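You operate a simulated robot arm through the tools that you are given. There is no shell and no other tool.

You run a simulated robot arm. Do the job below in one go: nothing can be reset, and whatever is moved stays where it is left.

JOB
Strap the emptier LOW cylinder into the white cradle and connect it.
Fine: screw the fill connector home once the strap is shut; all valves stay shut. Set down upright: what you pick out.

Only the result counts: the job must be done as asked and must still hold three seconds after the hand-in. Knocking over, shifting, dropping, spilling or breaking anything else fails it.

ROBOT AND FRAMES
A 7-joint arm with a two-finger parallel gripper, fixed in place. Base frame: the origin is on the floor under the middle of its stand, x ahead of it, y to its left, z up. Units: m, rad, N and s.
It reaches about 1.247 m from its shoulder. Its first joint turns from -2.304 to 2.304 rad. Payload 3.91 kg.
Tool frame: the origin (TCP) lies between the finger pads and is the grasp point; the fingertips stand 0.03 m ahead of it; z points along the fingers, y is the line along which they close. Largest opening 0.11 m; finger width 0.02, thickness 0.01; the body of the gripper, 0.048 by 0.112 m, starts 0.055 m behind the TCP.
Orientation is that of the tool frame in the base frame, as a unit quaternion [x, y, z, w]. With the fingers straight down and closing along the base's y, the tool's x points along the base's -x, its y along +y and its z along -z.

CONTROLS
- The arm moves only by the tool servo_tool. Its argument "plan" is a list of rows, each a list of 7 numbers: the shift along the base's x, y, z in m, then the turn, a rotation vector about the base's x, y, z in rad, then the closure in counts, from 0 (fully open) to 255 (shut). In form: [[tx, ty, tz, wx, wy, wz, fingers], ...]. A call has 1 to 20 rows; each row is the pose to reach, as a shift and turn from the pose commanded when the call began. Each row takes 0.2 s and may step no farther than 0.05 m and 0.15 rad from the row before; otherwise, or with a gripper value out of range, the whole call is refused. A pose out of reach is approached as far as the arm can. The call stops where the force on the tool passes 80 N (or 10 N more than at its start, if that is more) or the arm is blocked; 0.2 s more then pass. The fingers move at their own pace (about 0.108 m/s each) and stop on an object; they squeeze with about 36 N. The grip force told is the motor's: it shows also when the fingers shut on nothing. Time passes only in rows, and 0.2 s behind the last, so rows that repeat a pose let the fingers close. The reply holds the time, the measured pose of the TCP, the force on the tool along the base axes, the opening and the grip force, in the units named above and with some noise, with the torque about the TCP (base axes, N m) and any sound that the robot's microphone picked up.
- Cameras (640 x 400 px; columns grow to the right, rows downward): "scene" is fixed at [0.4015, 0.5022, 1.467]; the picture's right is [-0.24, -0.97, 0.00], its down [-0.96, 0.24, -0.16] and it looks along [0.16, -0.04, -0.99] (base axes); focal length 214 px, centre (320, 200). "wrist" rides on the gripper at [0.072, 0.017, -0.103] in the tool frame; the picture's right is [-0.23, 0.97, 0.00], its down [-0.76, -0.18, -0.62] and it looks along [-0.61, -0.14, 0.78] (tool axes); focal length 222 px, centre (320, 200).
- capture(camera): a new picture of that camera. It takes no simulated time.
- measure_at(camera, pixels): for up to 12 pixels [column, row] of the newest picture of that camera ("zoom" is the newest enlarged one), the place [x, y, z] in the base frame of the surface seen there, good to about 0.002 m. It takes no simulated time.
- close_up(camera, box): a new picture of the part [left, top, right, bottom] of that camera's present view, enlarged. It takes no simulated time.
- finish_job(): hands the job in; it is judged then, once.

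Leave the gripper open and the arm clear of the work at the hand-in unless told otherwise.

The tools are called after "Request:" as a command line: name --pt "numbers of a row" for each row, then --argument value for the rest, lists and objects as JSON in quotes. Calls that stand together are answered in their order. servo_tool: Moves the arm, as the interface text tells. Its arguments: {"type":"object","properties":{"plan":{"type":"array","items":{"type":"array","items":{"type":"number"}}}},"required":["plan"]} The other tools are called the same way: capture (camera) takes a picture; measure_at (camera, pixels) gives the place of the surface under pixels of a picture; close_up (camera, box) takes an enlarged picture of a part of a camera's view; finish_job () hands the job in.

At the start:

```text
time: 0.0
tcp_pos: [0.564, 0.2468, 1.2051]
ee_rot: [0.0, 1.0, 0.0, 0.0]
contact_force: [-0.6, -0.6, -0.1]
moment: [-0.01, 0.0, 0.02]
opening: 0.11
grip_force: 0.1
```

scene: 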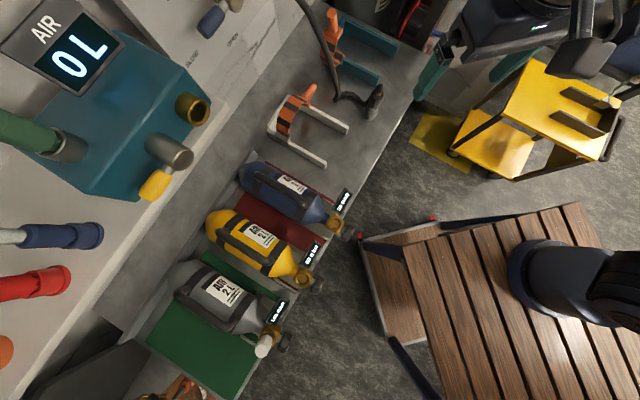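
wrist: 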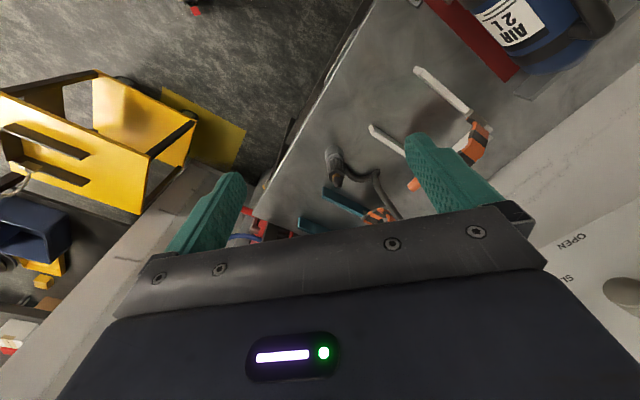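

I see three cylinders (blue, yellow, grey) on a bench, a white and a teal cradle, and a hose with a connector. I'll start with enlarged views of the cylinders' labels and gauges, and of the cradle area.

Request:
close_up --camera "scene" --box '[140, 150, 360, 390]'

Request:
close_up --camera "scene" --box '[240, 0, 440, 170]'

Request:
close_up --camera "scene" --box '[300, 170, 370, 220]'

Request:
close_up --camera "scene" --box '[0, 0, 220, 210]'

```text
1.67 times, centred on (250, 270) of scene
```

zoom: 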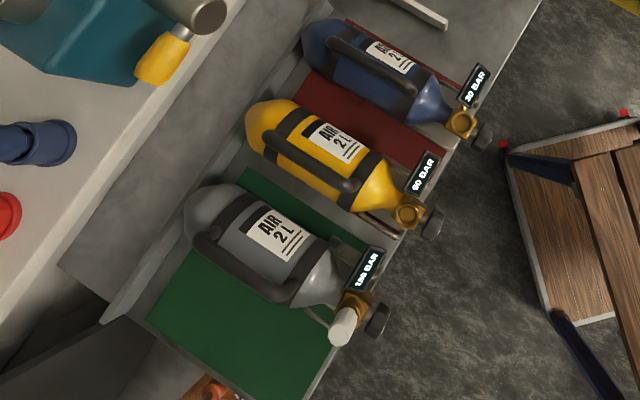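

```text
2.35 times, centred on (340, 85) of scene
```

zoom: 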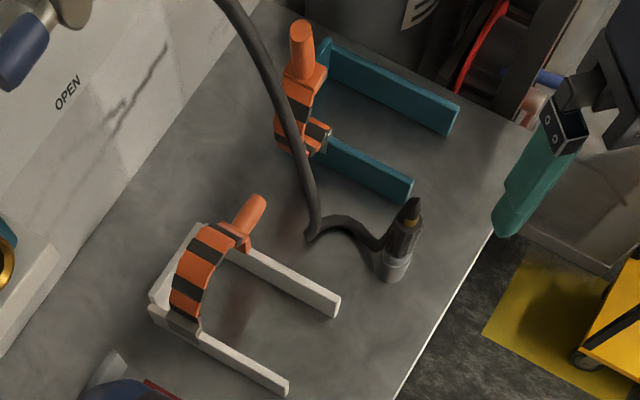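

```text
8.00 times, centred on (335, 195) of scene
```

zoom: 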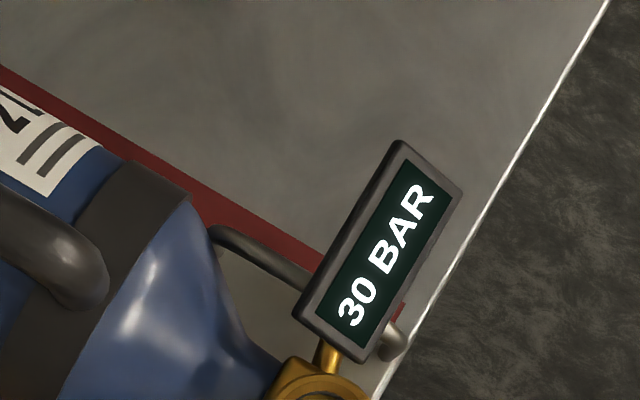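

```text
1.90 times, centred on (110, 105) of scene
```

zoom: 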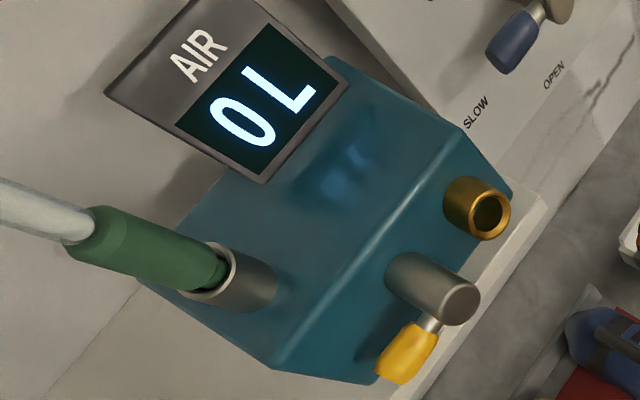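

The tags read 30 BAR (blue), 50/60/80 BAR (yellow) and 150/180 BAR (grey). I'll enlarge the other two tags, the mats, and the wrist view of the cradle.

Request:
close_up --camera "scene" --box '[280, 225, 350, 275]'

Request:
close_up --camera "scene" --box '[240, 295, 310, 360]'

Request:
close_up --camera "scene" --box '[140, 300, 280, 400]'

Request:
close_up --camera "wrist" --box '[220, 40, 540, 240]'

```text
8.00 times, centred on (315, 250) of scene
```

zoom: 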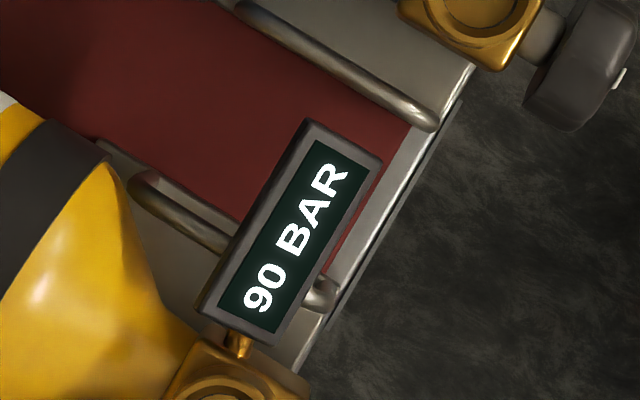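

```text
6.15 times, centred on (275, 328) of scene
```

zoom: 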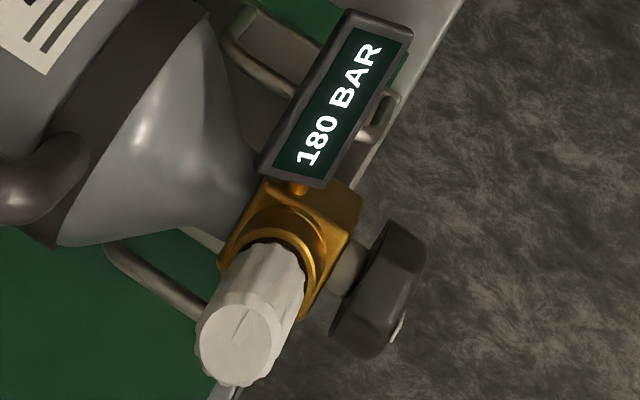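

```text
4.00 times, centred on (210, 350) of scene
```

zoom: 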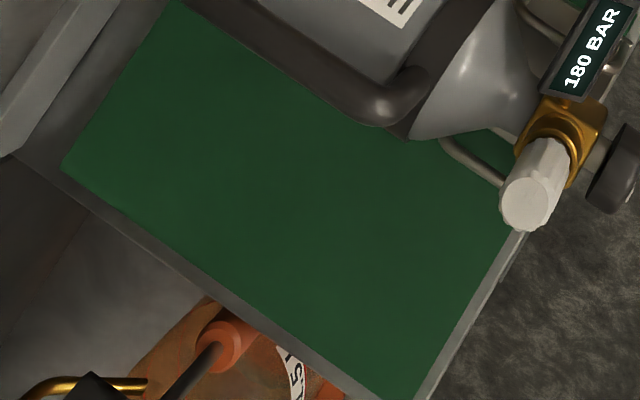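

```text
2.00 times, centred on (380, 140) of wrist
```

zoom: 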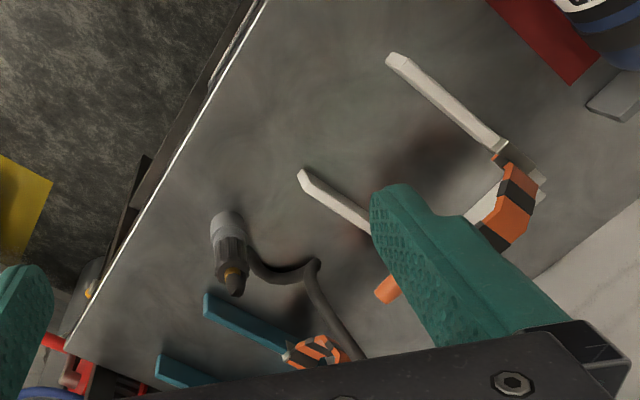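

The blue cylinder shows 30 BAR and the yellow one 90 BAR, and both are over the red mat. The grey shows 180 BAR over the green mat. So blue is the emptier LOW one. Now I'll measure points in the scene picture: cylinder ends, cradle arms, strap, hose connector, and bench.

Request:
measure_at --camera "scene" --pixels '[[250, 178], [275, 182], [290, 187], [312, 208], [334, 222], [346, 232], [343, 198], [272, 180], [300, 210], [265, 187], [330, 170], [360, 130]]'

Request:
measure_at --camera "scene" --pixels '[[290, 97], [345, 131], [270, 132], [325, 164], [280, 130], [290, 110], [310, 92], [295, 103], [371, 108], [376, 90], [340, 97], [300, 130]]'

```text
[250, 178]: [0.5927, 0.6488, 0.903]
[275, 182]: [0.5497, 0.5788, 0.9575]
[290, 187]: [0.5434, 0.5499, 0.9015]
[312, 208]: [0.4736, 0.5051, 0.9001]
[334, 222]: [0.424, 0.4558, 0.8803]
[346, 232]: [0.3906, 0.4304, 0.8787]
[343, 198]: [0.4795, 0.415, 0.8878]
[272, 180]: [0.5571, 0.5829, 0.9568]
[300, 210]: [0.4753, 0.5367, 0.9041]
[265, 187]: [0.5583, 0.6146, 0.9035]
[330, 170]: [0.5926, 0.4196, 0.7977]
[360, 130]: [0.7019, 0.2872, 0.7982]
```

```text
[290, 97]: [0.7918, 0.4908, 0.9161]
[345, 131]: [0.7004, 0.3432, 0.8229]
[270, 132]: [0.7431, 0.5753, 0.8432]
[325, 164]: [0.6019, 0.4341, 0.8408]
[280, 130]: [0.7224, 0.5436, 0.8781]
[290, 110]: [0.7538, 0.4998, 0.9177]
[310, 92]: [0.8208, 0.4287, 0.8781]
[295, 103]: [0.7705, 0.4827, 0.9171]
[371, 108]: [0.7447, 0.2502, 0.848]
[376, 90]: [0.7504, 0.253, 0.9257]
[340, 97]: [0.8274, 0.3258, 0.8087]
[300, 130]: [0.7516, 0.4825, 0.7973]
```

The bench top is about z=0.798. The blue cylinder lies along (-0.69,-0.72) with its handle at about z=0.957. The cradle arms run in the same direction. Next I'll zoom in on the cradle strap, the blue cylinder, its valve and port, and the connector.

Request:
close_up --camera "scene" --box '[255, 75, 355, 140]'

Request:
close_up --camera "scene" --box '[230, 150, 360, 245]'

Request:
close_up --camera "scene" --box '[330, 70, 400, 120]'

Request:
close_up --camera "scene" --box '[300, 0, 400, 65]'

```text
6.15 times, centred on (305, 108) of scene
```

zoom: 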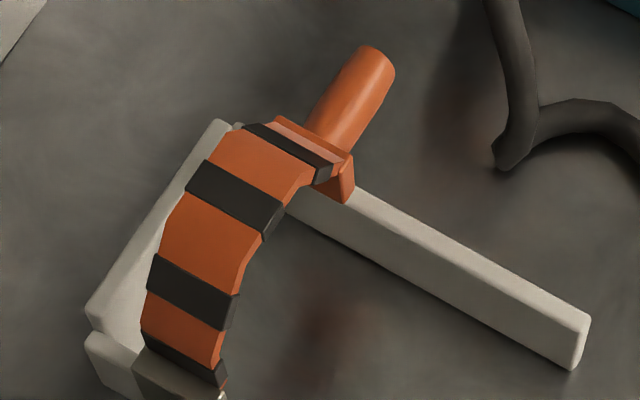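

```text
4.21 times, centred on (295, 198) of scene
```

zoom: 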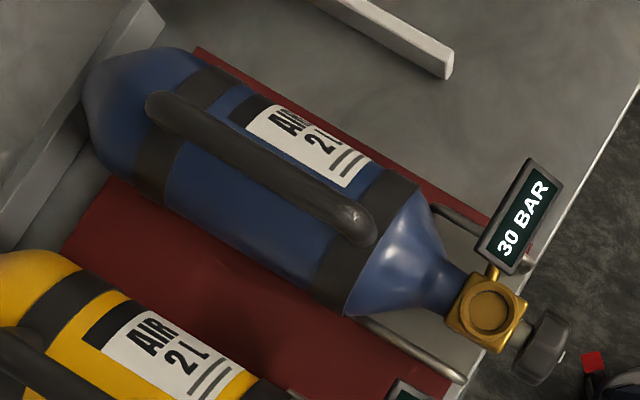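

```text
8.00 times, centred on (365, 95) of scene
```

zoom: 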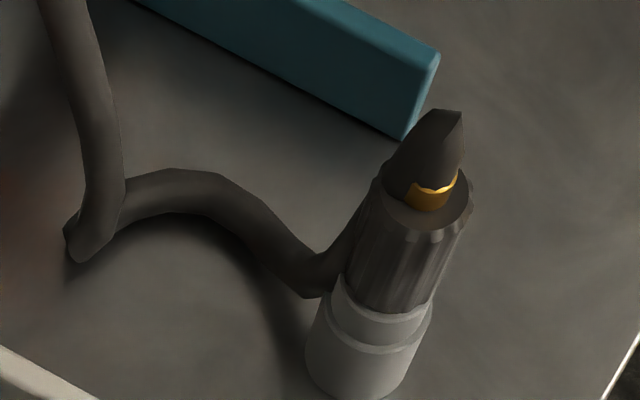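

```text
6.15 times, centred on (350, 32) of scene
```

zoom: 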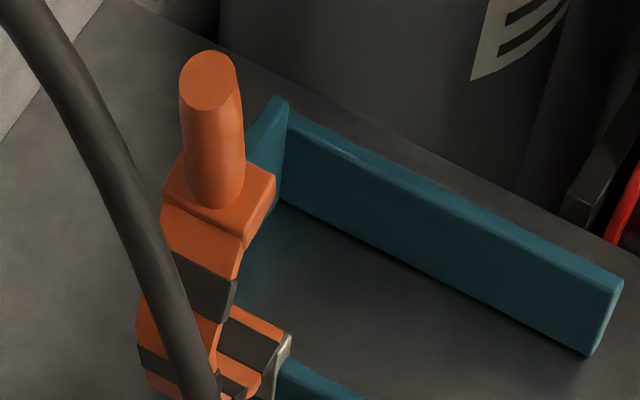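

The white cradle's strap arcs over between the arms with an orange handle at its far end, and it may already be shut. The connector stands upright near (375,100). I'll turn the hand about 60° around z and drop a little to get a wrist view of the cradle.

Request:
servo_tool --pt "0.004 0.013 -0.02 0 0 0.15 0" --pt "0.008 0.026 -0.04 0 0 0.3 0" --pt "0.012 0.04 -0.06 0 0 0.45 0" --pt "0.016 0.053 -0.08 0 0 0.6 0" --pt "0.02 0.066 -0.1 0 0 0.75 0" --pt "0.023 0.08 -0.12 0 0 0.9 0" --pt "0.026 0.093 -0.14 0 0 1.04 0" --pt "0.026 0.093 -0.14 0 0 1.04 0"

Request:
capture --camera "wrist"

Request:
capture --camera "scene"

```text
time: 1.8
tcp_pos: [0.5909, 0.341, 1.0646]
ee_rot: [-0.498, 0.867, 0.0, 0.001]
contact_force: [0.2, -0.3, 0.9]
moment: [0.02, -0.04, -0.02]
opening: 0.1098
grip_force: 0.1
```

```text
taken
```

wrist: 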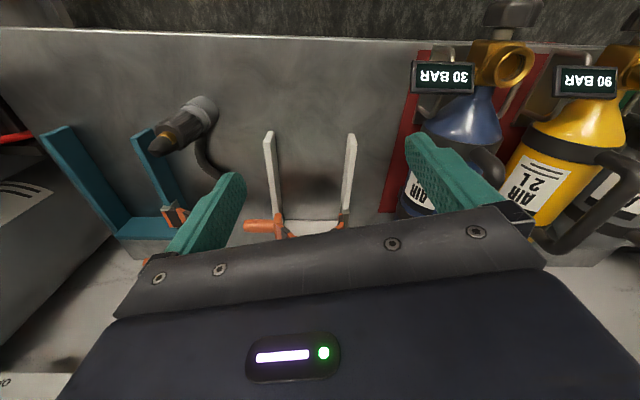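

```text
taken
```

scene: 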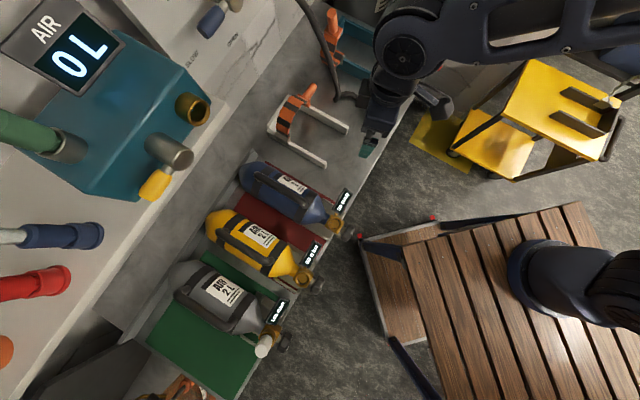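

The wrist image is upside down (image bottom = away from the robot), so the strap is hidden behind the gripper. Before moving closer I'll measure the hose run and more cradle points in the scene image.

Request:
measure_at --camera "scene" --pixels '[[301, 3], [310, 12], [320, 28], [326, 50], [332, 75], [336, 93], [268, 128], [290, 97], [333, 40], [330, 25], [312, 88], [303, 100]]'

Request:
measure_at --camera "wrist" --pixels '[[270, 138], [351, 138], [277, 200], [345, 195], [205, 105], [170, 140], [200, 160], [255, 225], [310, 225], [440, 78], [505, 62], [520, 15]]'

Request:
close_up --camera "wrist" --box '[120, 80, 280, 180]'

Request:
close_up --camera "wrist" --box '[400, 0, 560, 100]'

```text
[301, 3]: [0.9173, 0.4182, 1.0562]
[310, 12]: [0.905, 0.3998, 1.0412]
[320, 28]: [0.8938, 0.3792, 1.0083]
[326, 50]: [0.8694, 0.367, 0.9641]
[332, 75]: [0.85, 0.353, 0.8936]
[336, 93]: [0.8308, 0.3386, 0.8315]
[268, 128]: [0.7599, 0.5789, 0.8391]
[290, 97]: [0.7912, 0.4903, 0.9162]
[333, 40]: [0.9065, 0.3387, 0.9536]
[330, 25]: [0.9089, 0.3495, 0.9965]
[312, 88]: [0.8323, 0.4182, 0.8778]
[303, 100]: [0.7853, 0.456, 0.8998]
```

```text
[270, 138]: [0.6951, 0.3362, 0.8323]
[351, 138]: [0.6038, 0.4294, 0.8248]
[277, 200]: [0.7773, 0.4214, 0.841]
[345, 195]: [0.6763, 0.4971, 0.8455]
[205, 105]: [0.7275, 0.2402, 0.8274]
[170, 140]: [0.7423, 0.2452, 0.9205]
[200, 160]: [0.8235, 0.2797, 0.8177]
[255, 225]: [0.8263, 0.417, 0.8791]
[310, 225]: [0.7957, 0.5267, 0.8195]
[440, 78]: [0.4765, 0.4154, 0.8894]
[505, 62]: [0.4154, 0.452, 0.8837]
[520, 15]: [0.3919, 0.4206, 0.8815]
```

```text
4.00 times, centred on (200, 130) of wrist
```

zoom: 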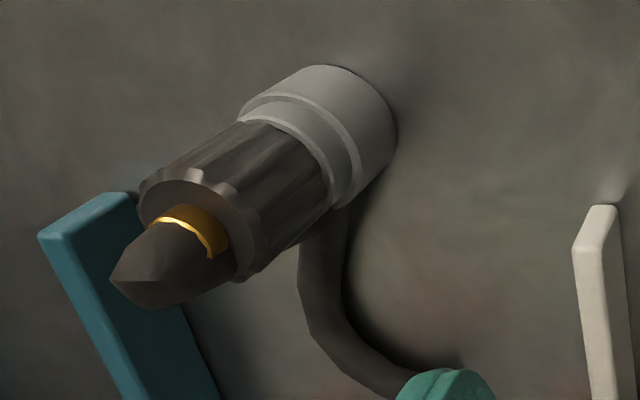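

```text
4.00 times, centred on (480, 50) of wrist
```

zoom: 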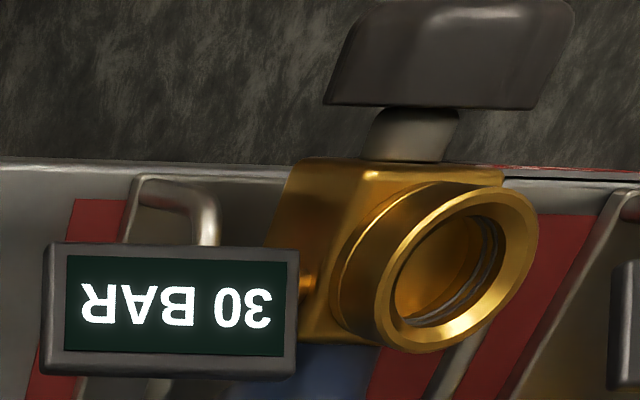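

The hose comes down from (0.92,0.42,1.06) to the bench at (0.83,0.34,0.83). The port is an open threaded socket facing up. I'll move the hand forward and left to view the strap between the fingers.

Request:
servo_tool --pt "0.03 0.02 0.005 0 0 0 0" --pt "0.06 0.04 0.01 0 0 0 0" --pt "0.09 0.06 0.01 0 0 0 0" --pt "0.12 0.08 0.01 0 0 0 0" --pt "0.145 0.1 0.01 0 0 0 0" --pt "0.145 0.1 0.01 0 0 0 0"

Request:
capture --camera "wrist"

Request:
close_up --camera "wrist" --box '[200, 40, 440, 190]'

```text
time: 3.2
tcp_pos: [0.7361, 0.4412, 1.0752]
ee_rot: [-0.496, 0.868, 0.001, 0.0]
contact_force: [-0.4, 0.0, 0.0]
moment: [0.03, 0.01, 0.01]
opening: 0.1101
grip_force: 0.0
```

```text
taken
```

wrist: 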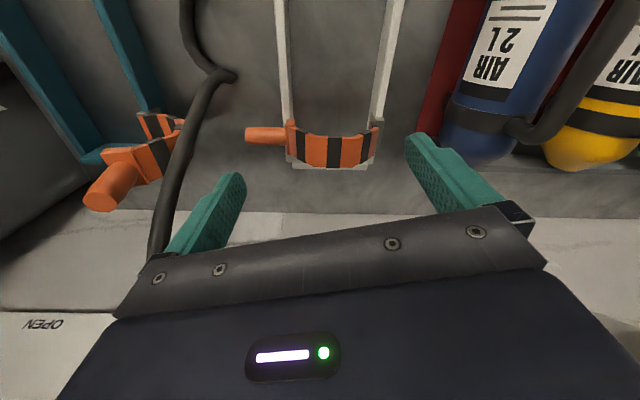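

```text
2.67 times, centred on (320, 115) of wrist
```

zoom: 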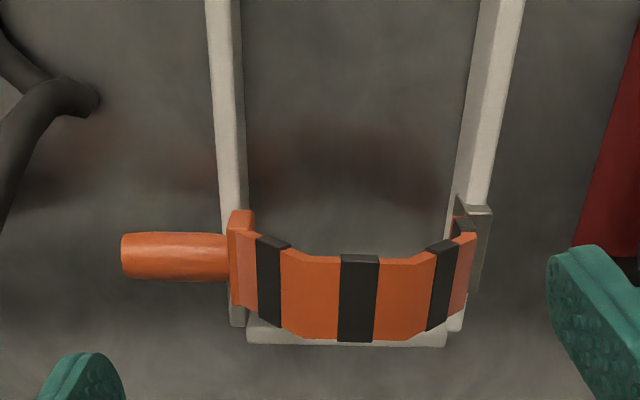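

The white strap is now visible: hinge bracket at (385,115) on the left arm, arc across, handle pointing right (left in the image). I'll measure its profile.

Request:
measure_at --camera "zoom" --pixels '[[468, 245], [442, 285], [405, 290], [360, 300], [310, 300], [268, 282], [245, 262], [225, 258], [175, 258], [128, 258], [480, 240], [345, 335]]'

Request:
measure_at --camera "zoom" --pixels '[[240, 215], [220, 100], [490, 100], [270, 332], [430, 338], [238, 318], [468, 205], [485, 210], [350, 150], [510, 10], [215, 10], [350, 380]]'

Request:
close_up --camera "wrist" --box '[60, 60, 220, 230]'

```text
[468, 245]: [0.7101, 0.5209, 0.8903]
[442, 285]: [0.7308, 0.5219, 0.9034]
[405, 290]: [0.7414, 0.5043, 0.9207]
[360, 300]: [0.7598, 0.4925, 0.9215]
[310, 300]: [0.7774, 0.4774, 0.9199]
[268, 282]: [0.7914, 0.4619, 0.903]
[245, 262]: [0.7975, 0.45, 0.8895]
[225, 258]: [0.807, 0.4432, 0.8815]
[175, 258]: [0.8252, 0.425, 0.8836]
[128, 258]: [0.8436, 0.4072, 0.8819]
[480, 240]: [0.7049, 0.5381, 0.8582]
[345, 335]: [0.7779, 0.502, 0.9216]
```

```text
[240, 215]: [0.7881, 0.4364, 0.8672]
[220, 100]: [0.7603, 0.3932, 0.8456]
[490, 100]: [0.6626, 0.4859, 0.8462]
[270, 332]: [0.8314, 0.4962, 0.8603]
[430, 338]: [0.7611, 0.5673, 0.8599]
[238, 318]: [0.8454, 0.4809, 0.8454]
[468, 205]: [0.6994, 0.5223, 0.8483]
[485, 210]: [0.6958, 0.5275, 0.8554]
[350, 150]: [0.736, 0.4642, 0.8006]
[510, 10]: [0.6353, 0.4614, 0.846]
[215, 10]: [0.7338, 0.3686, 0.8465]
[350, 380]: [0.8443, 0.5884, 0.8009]
```

```text
2.35 times, centred on (140, 145) of wrist
```

zoom: 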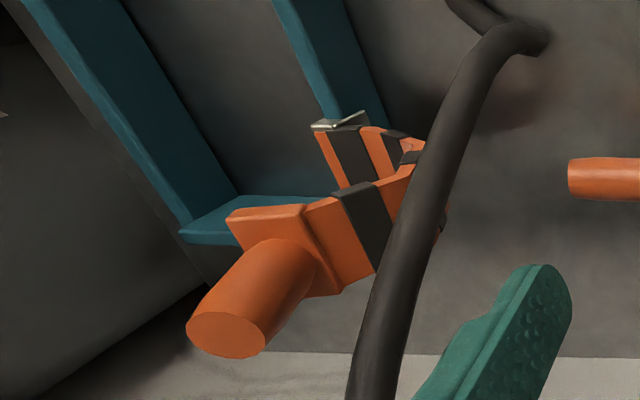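

The white strap is closed over the empty cradle: top z=0.92, handle from (0.807,0.443) to (0.844,0.407) at z=0.882. So it has to be opened first. The teal strap seems to be standing open, so I'll measure it as a reference for the hinge travel, and check the handle of the white strap in the scene view.

Request:
measure_at --camera "zoom" --pixels '[[225, 330], [265, 270], [300, 250], [345, 240], [365, 225], [390, 195], [340, 125], [350, 160], [375, 150], [400, 140], [230, 220], [350, 100]]'

Request:
close_up --camera "wrist" --box '[440, 0, 640, 180]'

```text
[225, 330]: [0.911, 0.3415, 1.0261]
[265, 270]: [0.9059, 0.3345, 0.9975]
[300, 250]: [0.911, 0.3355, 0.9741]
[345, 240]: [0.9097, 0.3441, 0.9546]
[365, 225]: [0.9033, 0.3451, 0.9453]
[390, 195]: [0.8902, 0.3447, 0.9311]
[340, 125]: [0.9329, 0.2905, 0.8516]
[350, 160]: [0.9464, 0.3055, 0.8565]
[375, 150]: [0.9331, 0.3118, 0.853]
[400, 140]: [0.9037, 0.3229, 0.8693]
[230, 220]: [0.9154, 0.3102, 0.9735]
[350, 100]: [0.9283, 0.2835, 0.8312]
```

```text
2.22 times, centred on (540, 90) of wrist
```

zoom: 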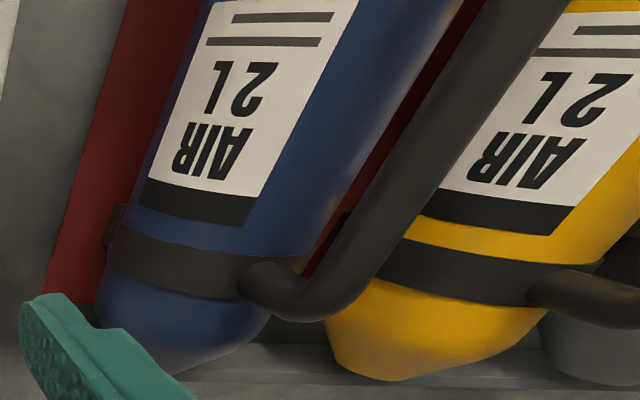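

The teal strap stands open at about 105°, with handle top z≈1.026, so the hinge opens that far. I'll get the bench yaw from its front edge, the blue cylinder's handle and valve geometry, and the white arms' tips.

Request:
close_up --camera "scene" --box '[230, 150, 360, 245]'

Request:
measure_at --camera "zoom" --pixels '[[165, 105], [180, 115], [220, 140], [265, 168], [310, 195], [345, 215], [360, 225], [487, 312], [470, 290], [515, 300], [490, 340], [460, 315]]'

Request:
measure_at --camera "scene" --pixels '[[390, 133], [352, 198], [303, 282], [262, 350], [345, 210], [240, 176], [237, 180], [325, 163], [349, 128], [300, 160], [255, 222], [328, 228]]'

```text
4.21 times, centred on (295, 198) of scene
```

zoom: 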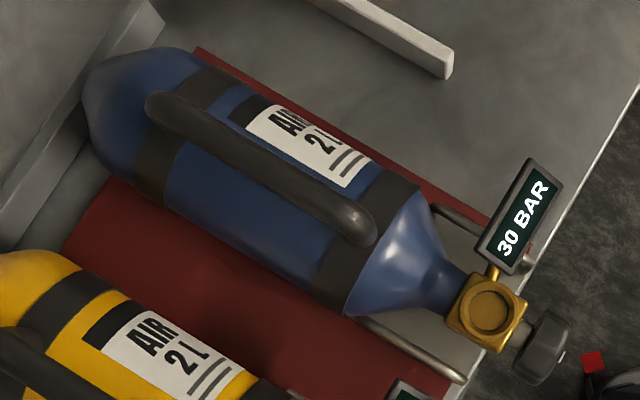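

```text
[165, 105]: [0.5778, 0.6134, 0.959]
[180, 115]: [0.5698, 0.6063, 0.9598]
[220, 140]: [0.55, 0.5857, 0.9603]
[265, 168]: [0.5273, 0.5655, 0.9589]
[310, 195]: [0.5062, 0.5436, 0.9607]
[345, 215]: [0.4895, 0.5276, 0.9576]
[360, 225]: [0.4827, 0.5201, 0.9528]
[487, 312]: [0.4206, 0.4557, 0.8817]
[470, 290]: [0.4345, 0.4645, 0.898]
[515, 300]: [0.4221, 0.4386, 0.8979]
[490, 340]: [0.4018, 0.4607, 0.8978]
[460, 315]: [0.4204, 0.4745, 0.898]
```

```text
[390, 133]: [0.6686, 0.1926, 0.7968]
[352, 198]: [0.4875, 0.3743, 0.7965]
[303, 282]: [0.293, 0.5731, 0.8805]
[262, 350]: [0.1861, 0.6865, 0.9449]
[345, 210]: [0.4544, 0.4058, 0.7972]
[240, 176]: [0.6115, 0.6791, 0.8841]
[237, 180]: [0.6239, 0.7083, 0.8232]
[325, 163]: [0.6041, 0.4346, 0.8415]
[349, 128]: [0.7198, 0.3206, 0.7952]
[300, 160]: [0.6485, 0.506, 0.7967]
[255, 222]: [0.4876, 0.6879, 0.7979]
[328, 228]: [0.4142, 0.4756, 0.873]
```

The bench is at exactly 45°. In the bench frame (t=(x+y)/√2 away, s=(x−y)/√2 right): the cradle axis is s≈0.1915, the strap spans t≈0.866–0.908, the back wall is t≈0.935, and the blue handle spans t≈0.70–0.85 at s≈−0.026. The handle-to-strap clearance looks tight, so I'll zoom in on the strap and wall from the wrist camera.

Request:
close_up --camera "wrist" --box '[240, 90, 400, 190]'

Request:
measure_at --camera "zoom" --pixels '[[360, 172], [365, 298], [220, 140], [540, 140], [360, 310], [300, 318], [160, 180], [30, 180], [100, 150], [100, 210], [100, 180], [18, 180]]'

```text
4.00 times, centred on (320, 140) of wrist
```

zoom: 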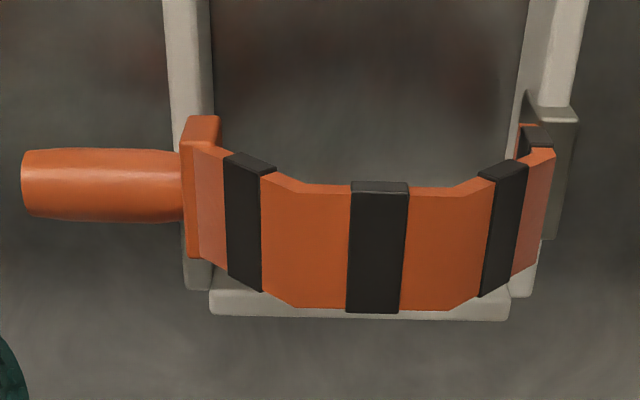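

```text
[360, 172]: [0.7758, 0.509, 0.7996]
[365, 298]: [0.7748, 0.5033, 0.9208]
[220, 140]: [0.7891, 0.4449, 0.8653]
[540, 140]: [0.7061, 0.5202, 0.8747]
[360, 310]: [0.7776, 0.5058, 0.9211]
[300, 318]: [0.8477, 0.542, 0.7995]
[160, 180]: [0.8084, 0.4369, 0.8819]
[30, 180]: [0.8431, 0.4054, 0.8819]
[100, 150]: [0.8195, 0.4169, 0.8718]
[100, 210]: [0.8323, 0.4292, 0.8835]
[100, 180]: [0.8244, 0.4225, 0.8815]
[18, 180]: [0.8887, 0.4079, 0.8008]
```

I'll measure the strap's front edge and the back wall's inner edge using the scene zoom.

Request:
measure_at --camera "zoom" --pixels '[[380, 190], [380, 200], [310, 190], [440, 195], [245, 160], [200, 130], [570, 130], [555, 112], [545, 230], [200, 280], [240, 300], [480, 308]]'

Request:
close_up --camera "scene" --box '[255, 85, 315, 145]'

```text
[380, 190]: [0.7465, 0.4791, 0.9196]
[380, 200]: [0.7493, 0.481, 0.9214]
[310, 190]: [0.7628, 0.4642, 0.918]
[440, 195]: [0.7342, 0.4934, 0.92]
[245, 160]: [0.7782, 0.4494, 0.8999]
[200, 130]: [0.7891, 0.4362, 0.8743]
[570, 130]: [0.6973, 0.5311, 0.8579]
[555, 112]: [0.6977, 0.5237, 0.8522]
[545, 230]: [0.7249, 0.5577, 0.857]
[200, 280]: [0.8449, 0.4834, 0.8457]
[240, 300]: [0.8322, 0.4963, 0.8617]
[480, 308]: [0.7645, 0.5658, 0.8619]
```

```text
6.67 times, centred on (285, 115) of scene
```

zoom: 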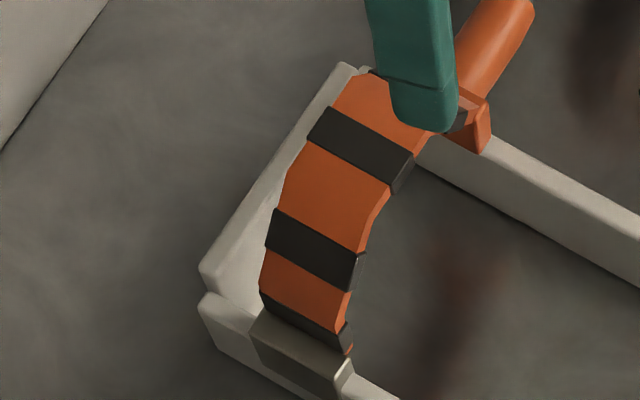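

Request:
measure_at --camera "zoom" --pixels '[[215, 262], [225, 270], [235, 280], [245, 285], [255, 290], [250, 245], [262, 240], [240, 320], [265, 330], [300, 350], [320, 370], [205, 275]]'

```text
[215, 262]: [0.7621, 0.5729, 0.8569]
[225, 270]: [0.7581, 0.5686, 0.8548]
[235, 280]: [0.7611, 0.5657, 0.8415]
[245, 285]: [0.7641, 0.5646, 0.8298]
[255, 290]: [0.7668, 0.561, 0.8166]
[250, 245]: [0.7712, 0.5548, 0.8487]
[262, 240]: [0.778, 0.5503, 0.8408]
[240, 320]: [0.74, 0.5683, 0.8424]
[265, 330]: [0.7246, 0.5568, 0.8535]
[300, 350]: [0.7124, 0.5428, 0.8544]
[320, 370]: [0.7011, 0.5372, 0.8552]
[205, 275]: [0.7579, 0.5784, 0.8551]
```

Inner wall face is t=0.939 and strap front edge t=0.867. Before going over the blue cylinder for a closer view I'll check where the AIR machine's fittings protrude.

Request:
measure_at --camera "scene" --pixels '[[205, 110], [180, 150], [155, 185], [120, 195], [100, 235], [70, 280], [210, 20], [232, 42], [200, 90], [150, 240], [220, 70], [60, 60]]'

```text
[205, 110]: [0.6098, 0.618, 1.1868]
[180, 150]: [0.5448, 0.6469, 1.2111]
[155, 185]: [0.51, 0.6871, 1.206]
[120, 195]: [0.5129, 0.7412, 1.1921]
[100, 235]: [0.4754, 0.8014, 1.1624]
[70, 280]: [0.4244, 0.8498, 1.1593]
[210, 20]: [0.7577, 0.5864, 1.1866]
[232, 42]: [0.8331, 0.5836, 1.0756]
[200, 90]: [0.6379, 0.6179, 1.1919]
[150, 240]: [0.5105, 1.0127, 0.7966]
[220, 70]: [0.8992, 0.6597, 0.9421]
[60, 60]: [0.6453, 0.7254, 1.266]
```

The machine's fittings overhang the rear of the bench at z≥1.16 and t≥0.84, so I'll lean the hand back toward the robot while working there. To open the strap I'll push it up from under its handle with closed fingers. First I turn the hand to yaw −45° with the fingers closed, and move over t=0.75, s=0.283.

Request:
servo_tool --pt "0 -0.01 0 0 0 -0.14 255" --pt "-0.001 -0.02 0 0 0 -0.28 255" --pt "-0.001 -0.03 0 0 0 -0.42 255" --pt "-0.002 -0.04 0 0 0 -0.56 255" --pt "-0.002 -0.05 -0.002 0 0 -0.7 255" --pt "-0.003 -0.06 -0.004 0 0 -0.84 255" --pt "-0.003 -0.07 -0.006 0 0 -0.98 255" --pt "-0.004 -0.08 -0.008 0 0 -1.12 255" --pt "-0.004 -0.09 -0.01 0 0 -1.26 255" --pt "-0.005 -0.1 -0.012 0 0 -1.4 255" --pt "-0.005 -0.105 -0.014 0 0 -1.54 255" --pt "-0.006 -0.11 -0.015 0 0 -1.68 255" --pt "-0.006 -0.111 -0.015 0 0 -1.825 255" --pt "-0.006 -0.111 -0.015 0 0 -1.825 255"

```text
time: 6.2
tcp_pos: [0.7294, 0.3304, 1.0596]
ee_rot: [0.383, 0.924, 0.001, 0.0]
contact_force: [0.7, -0.2, 0.1]
moment: [0.0, 0.0, -0.02]
opening: 0.0001
grip_force: 35.8
```

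Yaw is now −45°. Next I lean the hand 45° so the fingers point away from the robot and downward (rotation about the bench's right axis), then check with pictures.

Request:
servo_tool --pt "0 0 0 0.0926 -0.0926 0 255" --pt "0 0 0 0.1851 -0.1851 0 255" --pt "0 0 0 0.2777 -0.2777 0 255" --pt "0 0 0 0.3702 -0.3702 0 255" --pt "0 0 0 0.4628 -0.4628 0 255" --pt "0 0 0 0.5554 -0.5554 0 255" --pt "0 0 0 0.5554 -0.5554 0 255"

Request:
capture --camera "scene"

Request:
capture --camera "wrist"

```text
time: 7.8
tcp_pos: [0.731, 0.3286, 1.0608]
ee_rot: [0.355, 0.853, 0.353, 0.146]
contact_force: [0.4, -0.5, 0.1]
moment: [0.1, 0.07, 0.1]
opening: 0.0
grip_force: 35.5
```

```text
taken
```

scene: 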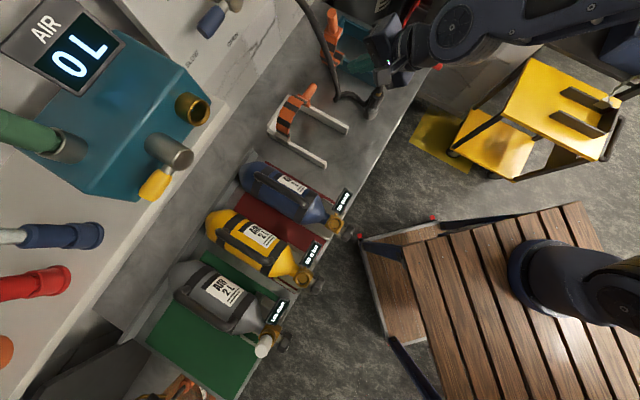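

```text
taken
```

wrist: 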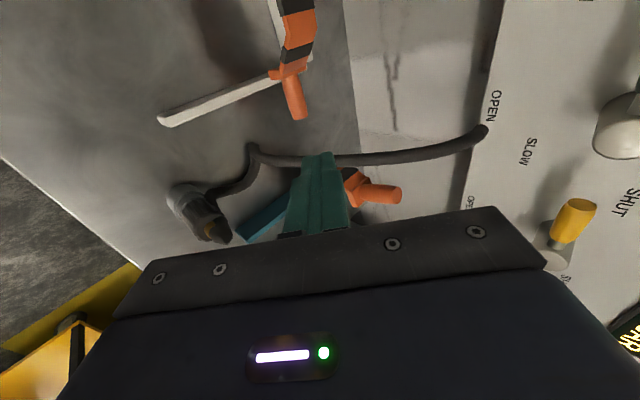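

The hand is leaning as intended. I'll zoom into this wrist view on the connector and the strap before going in.

Request:
close_up --camera "wrist" --box '[140, 130, 280, 250]'

Request:
close_up --camera "wrist" --box '[230, 0, 350, 130]'

Request:
measure_at --camera "wrist" --pixels '[[298, 105], [300, 117], [290, 80], [270, 155], [330, 158], [400, 158], [450, 148], [484, 130], [250, 150], [240, 180], [180, 190], [218, 237]]'

```text
3.33 times, centred on (210, 190) of wrist
```

zoom: 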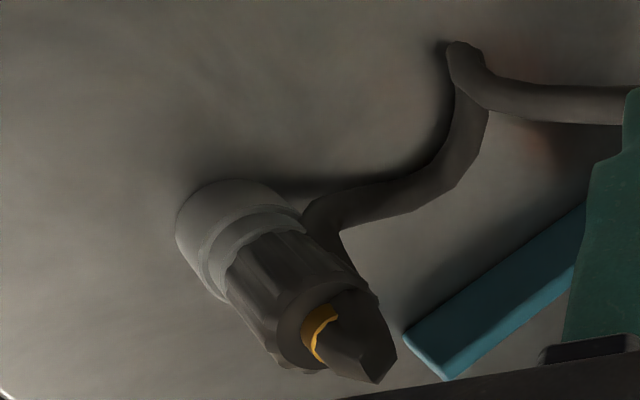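

```text
3.08 times, centred on (290, 65) of wrist
```

zoom: 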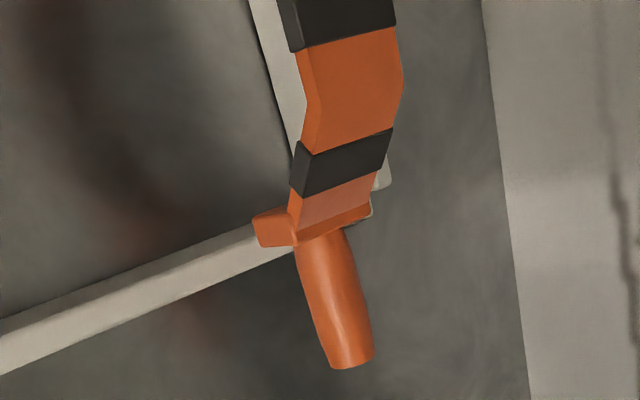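

```text
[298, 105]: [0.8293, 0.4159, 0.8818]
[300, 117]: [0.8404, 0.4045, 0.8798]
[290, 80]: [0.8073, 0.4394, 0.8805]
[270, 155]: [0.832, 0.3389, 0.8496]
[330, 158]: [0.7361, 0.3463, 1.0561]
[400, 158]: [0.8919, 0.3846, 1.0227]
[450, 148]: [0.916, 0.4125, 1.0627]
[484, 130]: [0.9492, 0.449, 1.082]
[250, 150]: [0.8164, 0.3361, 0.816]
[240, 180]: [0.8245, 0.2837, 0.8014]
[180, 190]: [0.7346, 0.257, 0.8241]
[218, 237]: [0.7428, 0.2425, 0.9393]
```

The hose folds over the top of the connector into its stem; the rest of it is clear. Strap handle axis is t≈0.882, z≈0.871. I'll go down toward the pre-position below and in front of the strap handle.

Request:
servo_tool --pt "0.0035 0.0035 -0.03 0 0 0 255" --pt "0.0078 0.0078 -0.06 0 0 0 255" --pt "0.0113 0.0113 -0.09 0 0 0 255" --pt "0.0156 0.0156 -0.119 0 0 0 255" --pt "0.0346 0.0346 -0.146 0 0 0 255" --pt "0.0346 0.0346 -0.146 0 0 0 255"

Request:
capture --camera "wrist"

Request:
close_up --camera "scene" --box '[270, 60, 410, 150]'

```text
time: 9.2
tcp_pos: [0.7654, 0.366, 0.9132]
ee_rot: [0.352, 0.854, 0.353, 0.148]
contact_force: [-1.0, -0.5, 0.1]
moment: [0.01, 0.02, -0.01]
opening: 0.0
grip_force: 35.8
```

```text
taken
```

wrist: 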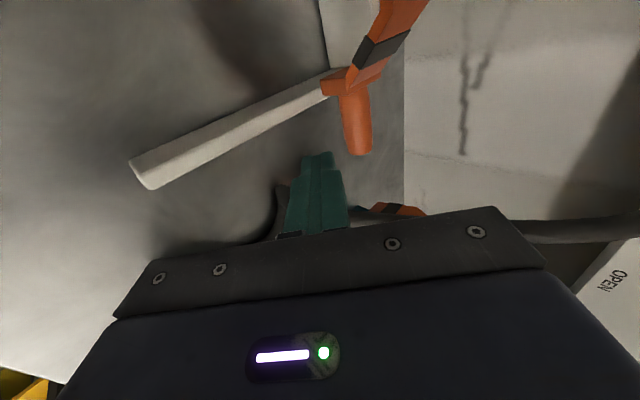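

```text
4.44 times, centred on (340, 105) of scene
```

zoom: 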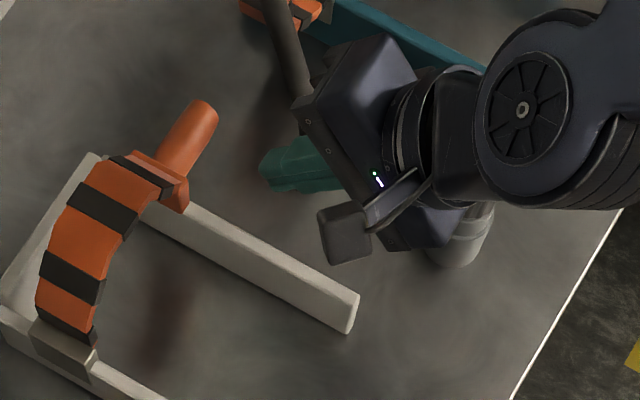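

The finger line passes below the handle (in the wrist image the handle is to the right of the fingers, i.e. above them). I'll slide in along the finger axis under the handle.

Request:
servo_tool --pt "0.012 0.012 -0.017 0 0 0 255" --pt "0.024 0.024 -0.034 0 0 0 255" --pt "0.036 0.036 -0.052 0 0 0 255" --pt "0.036 0.036 -0.052 0 0 0 255"

Request:
capture --camera "wrist"

Request:
close_up --camera "scene" --box '[270, 60, 410, 150]'

```text
time: 10.2
tcp_pos: [0.8002, 0.3992, 0.8603]
ee_rot: [0.352, 0.854, 0.354, 0.146]
contact_force: [0.3, 0.2, -0.5]
moment: [0.01, 0.01, -0.05]
opening: 0.0001
grip_force: 35.7
```

```text
taken
```

wrist: 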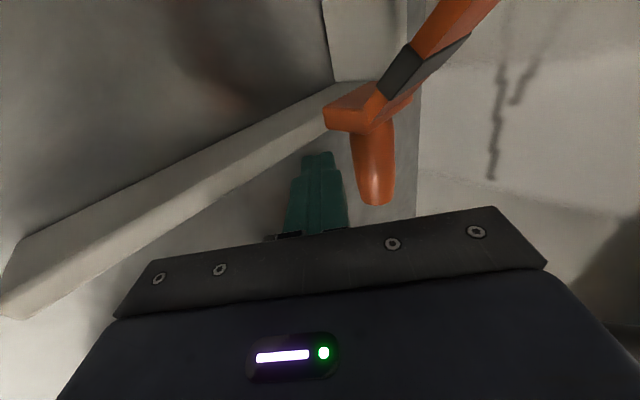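

```text
4.44 times, centred on (340, 105) of scene
```

zoom: 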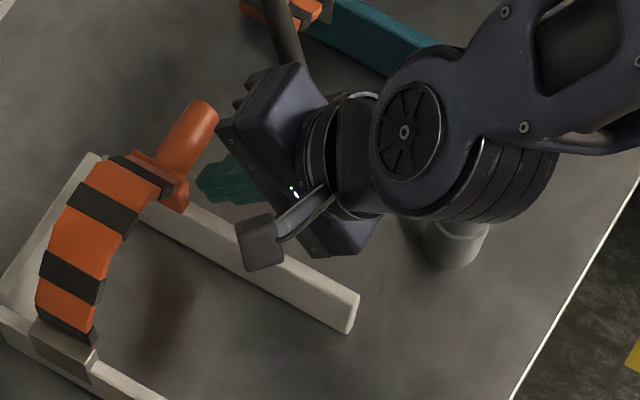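

The fingertip is just at the handle's front edge in the scene zoom. I'll go 1 cm further along the finger axis, then lift gently and check that the strap starts rotating.

Request:
servo_tool --pt "0.005 0.005 -0.007 0 0 0 255" --pt "0.005 0.005 -0.007 0 0 0 255" --pt "0.005 0.005 0.004 0 0 0 255" --pt "0.005 0.005 0.014 0 0 0 255" --pt "0.005 0.005 0.025 0 0 0 255" --pt "0.004 0.006 0.035 0 0 0 255" --pt "0.003 0.007 0.046 0 0 0 255"

Request:
capture --camera "wrist"

Request:
close_up --camera "scene" --box '[250, 50, 400, 150]'

```text
time: 11.8
tcp_pos: [0.8045, 0.4076, 0.9083]
ee_rot: [0.353, 0.854, 0.353, 0.147]
contact_force: [-1.4, -0.6, -0.8]
moment: [-0.01, 0.03, 0.04]
opening: 0.0
grip_force: 35.7
```

```text
taken
```

wrist: 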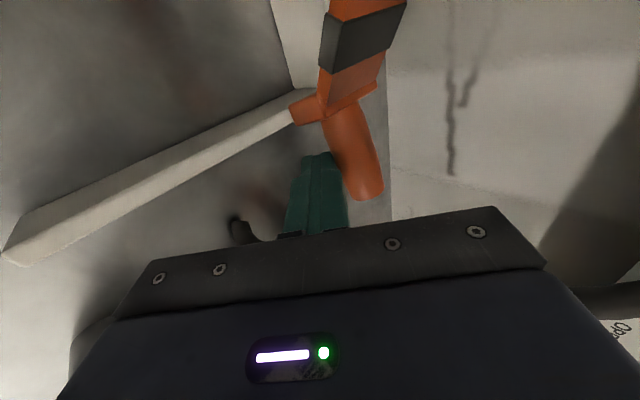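

```text
4.00 times, centred on (325, 100) of scene
```

zoom: 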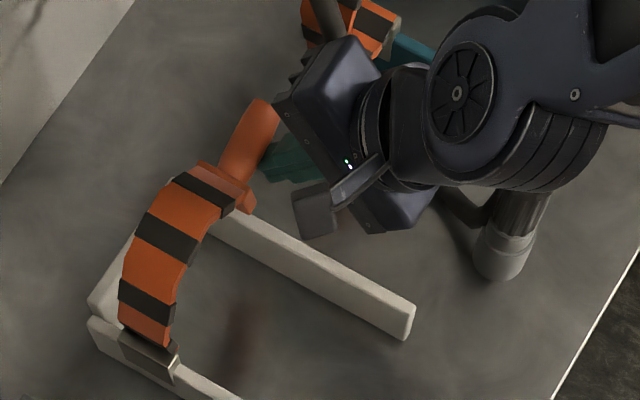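

The strap is rotating up with almost no force. I'll continue the sweep along the arc to about 60°.

Request:
servo_tool --pt "-0.0039 0.0039 0.0204 0 0 0 255" --pt "-0.0096 0.0096 0.0398 0 0 0 255" --pt "-0.017 0.017 0.058 0 0 0 255" --pt "-0.0262 0.0262 0.0747 0 0 0 255" --pt "-0.0367 0.0367 0.0895 0 0 0 255" --pt "-0.0486 0.0486 0.1023 0 0 0 255"

Request:
capture --camera "wrist"

Request:
close_up --camera "scene" --box '[230, 50, 380, 150]'

```text
time: 13.2
tcp_pos: [0.7553, 0.4556, 1.0107]
ee_rot: [0.353, 0.854, 0.354, 0.147]
contact_force: [0.8, 0.2, 0.5]
moment: [0.01, -0.01, 0.06]
opening: 0.0
grip_force: 35.7
```

```text
taken
```

wrist: 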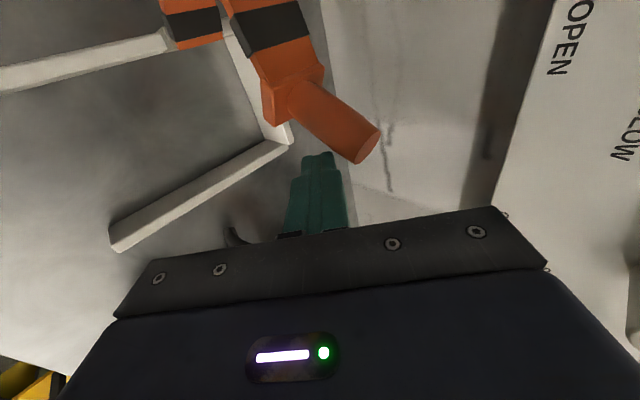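

```text
4.00 times, centred on (305, 100) of scene
```

zoom: 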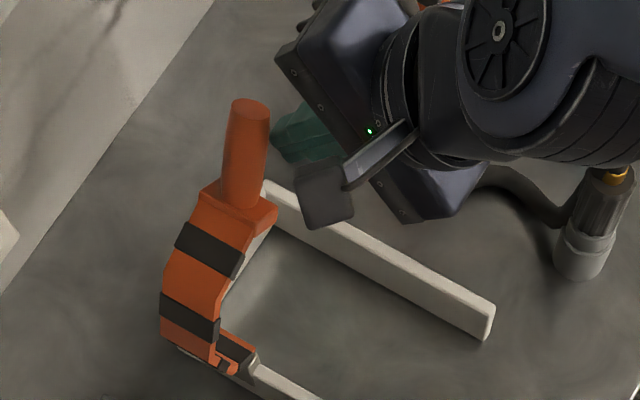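

The strap seems to have moved ahead of the finger. I'll measure where its handle is now.

Request:
measure_at --camera "zoom" --pixels '[[250, 108], [245, 150], [240, 195], [230, 205], [215, 240], [180, 300], [235, 350], [260, 365], [225, 180], [268, 215]]'

```text
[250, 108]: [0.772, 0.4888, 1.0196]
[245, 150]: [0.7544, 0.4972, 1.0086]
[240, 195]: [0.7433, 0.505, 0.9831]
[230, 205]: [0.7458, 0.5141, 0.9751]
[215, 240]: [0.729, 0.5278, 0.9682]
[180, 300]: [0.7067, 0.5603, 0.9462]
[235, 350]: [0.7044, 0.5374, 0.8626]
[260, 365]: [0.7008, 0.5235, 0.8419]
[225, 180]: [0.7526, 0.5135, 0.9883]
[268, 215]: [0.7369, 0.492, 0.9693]
```

The handle end is at s=0.20, z=1.02, so the strap stands at about 60°. I'll continue the arc to about 97°.

Request:
servo_tool --pt "-0.0129 0.0129 0.0105 0 0 0 255" --pt "-0.0267 0.0267 0.0185 0 0 0 255" --pt "-0.0411 0.0411 0.0239 0 0 0 255" --pt "-0.0559 0.0559 0.0266 0 0 0 255" --pt "-0.0707 0.0707 0.0265 0 0 0 255" --pt "-0.0707 0.0707 0.0265 0 0 0 255"

Request:
capture --camera "wrist"

Request:
close_up --camera "scene" --box '[230, 50, 380, 150]'

```text
time: 14.6
tcp_pos: [0.6848, 0.5263, 1.0381]
ee_rot: [0.353, 0.853, 0.354, 0.147]
contact_force: [0.2, -0.2, -1.1]
moment: [-0.01, -0.01, -0.04]
opening: 0.0
grip_force: 36.1
```

```text
taken
```

wrist: 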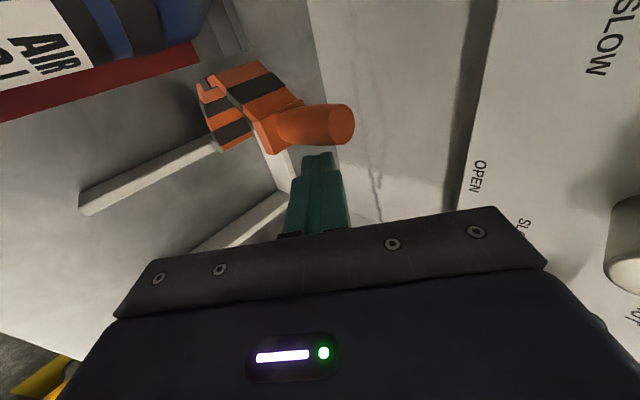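

```text
4.00 times, centred on (305, 100) of scene
```

zoom: 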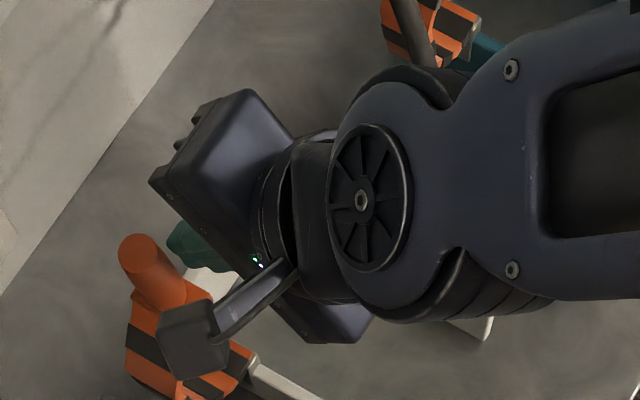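

Request:
measure_at --camera "zoom" --pixels '[[140, 245], [150, 275], [165, 290], [140, 320], [240, 355], [150, 300]]'

Request:
measure_at --camera "wrist" --pixels '[[340, 125], [300, 120], [270, 130], [255, 80], [235, 130], [205, 90]]'

```text
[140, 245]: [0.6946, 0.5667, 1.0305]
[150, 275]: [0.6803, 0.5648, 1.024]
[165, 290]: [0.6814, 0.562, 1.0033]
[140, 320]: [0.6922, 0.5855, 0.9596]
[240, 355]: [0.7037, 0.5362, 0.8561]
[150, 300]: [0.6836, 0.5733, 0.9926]
```

```text
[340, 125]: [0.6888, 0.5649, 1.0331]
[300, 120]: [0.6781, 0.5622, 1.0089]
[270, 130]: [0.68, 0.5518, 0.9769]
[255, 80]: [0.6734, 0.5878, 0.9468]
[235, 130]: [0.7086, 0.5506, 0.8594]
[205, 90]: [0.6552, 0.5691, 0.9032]
```

The strap stands at about 95°. I'll push it a little further toward its stop (~104°), then back off to the right to see whether it stays open.

Request:
servo_tool --pt "-0.005 0.005 -0.001 0 0 0 255" --pt "-0.0134 0.0134 -0.002 0 0 0 255" --pt "-0.0134 0.0134 -0.002 0 0 0 255" --pt "-0.005 0.005 0.0 0 0 0 255" --pt "0.005 -0.005 0.002 0 0 0 255" --pt "0.02 -0.02 0.01 0 0 0 255" --pt "0.02 -0.02 0.01 0 0 0 255"

Request:
capture --camera "wrist"

Request:
close_up --camera "scene" --box '[230, 50, 380, 150]'

```text
time: 16.2
tcp_pos: [0.7046, 0.5072, 1.0452]
ee_rot: [0.353, 0.854, 0.353, 0.147]
contact_force: [-0.2, 0.5, 0.5]
moment: [0.02, -0.03, 0.0]
opening: 0.0003
grip_force: 36.1
```

```text
taken
```

wrist: 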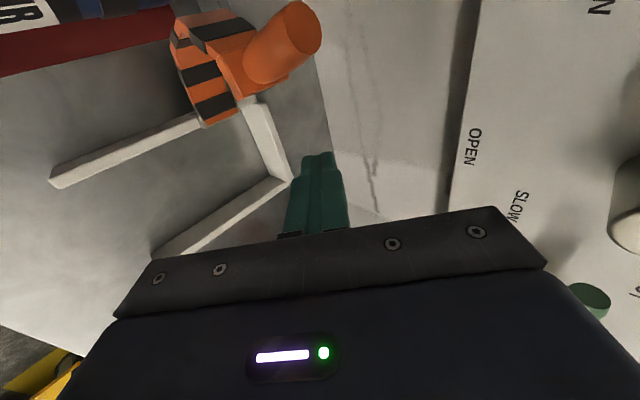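

```text
4.00 times, centred on (305, 100) of scene
```

zoom: 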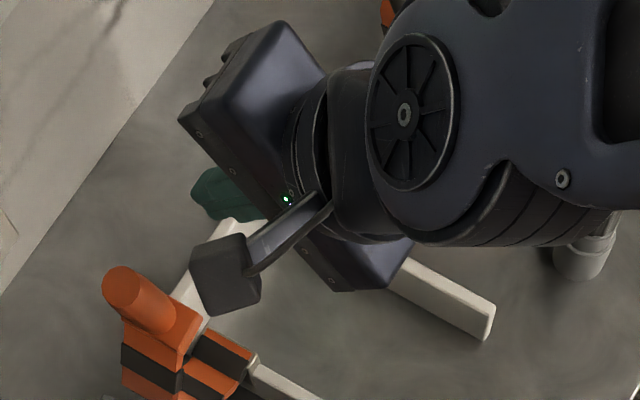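

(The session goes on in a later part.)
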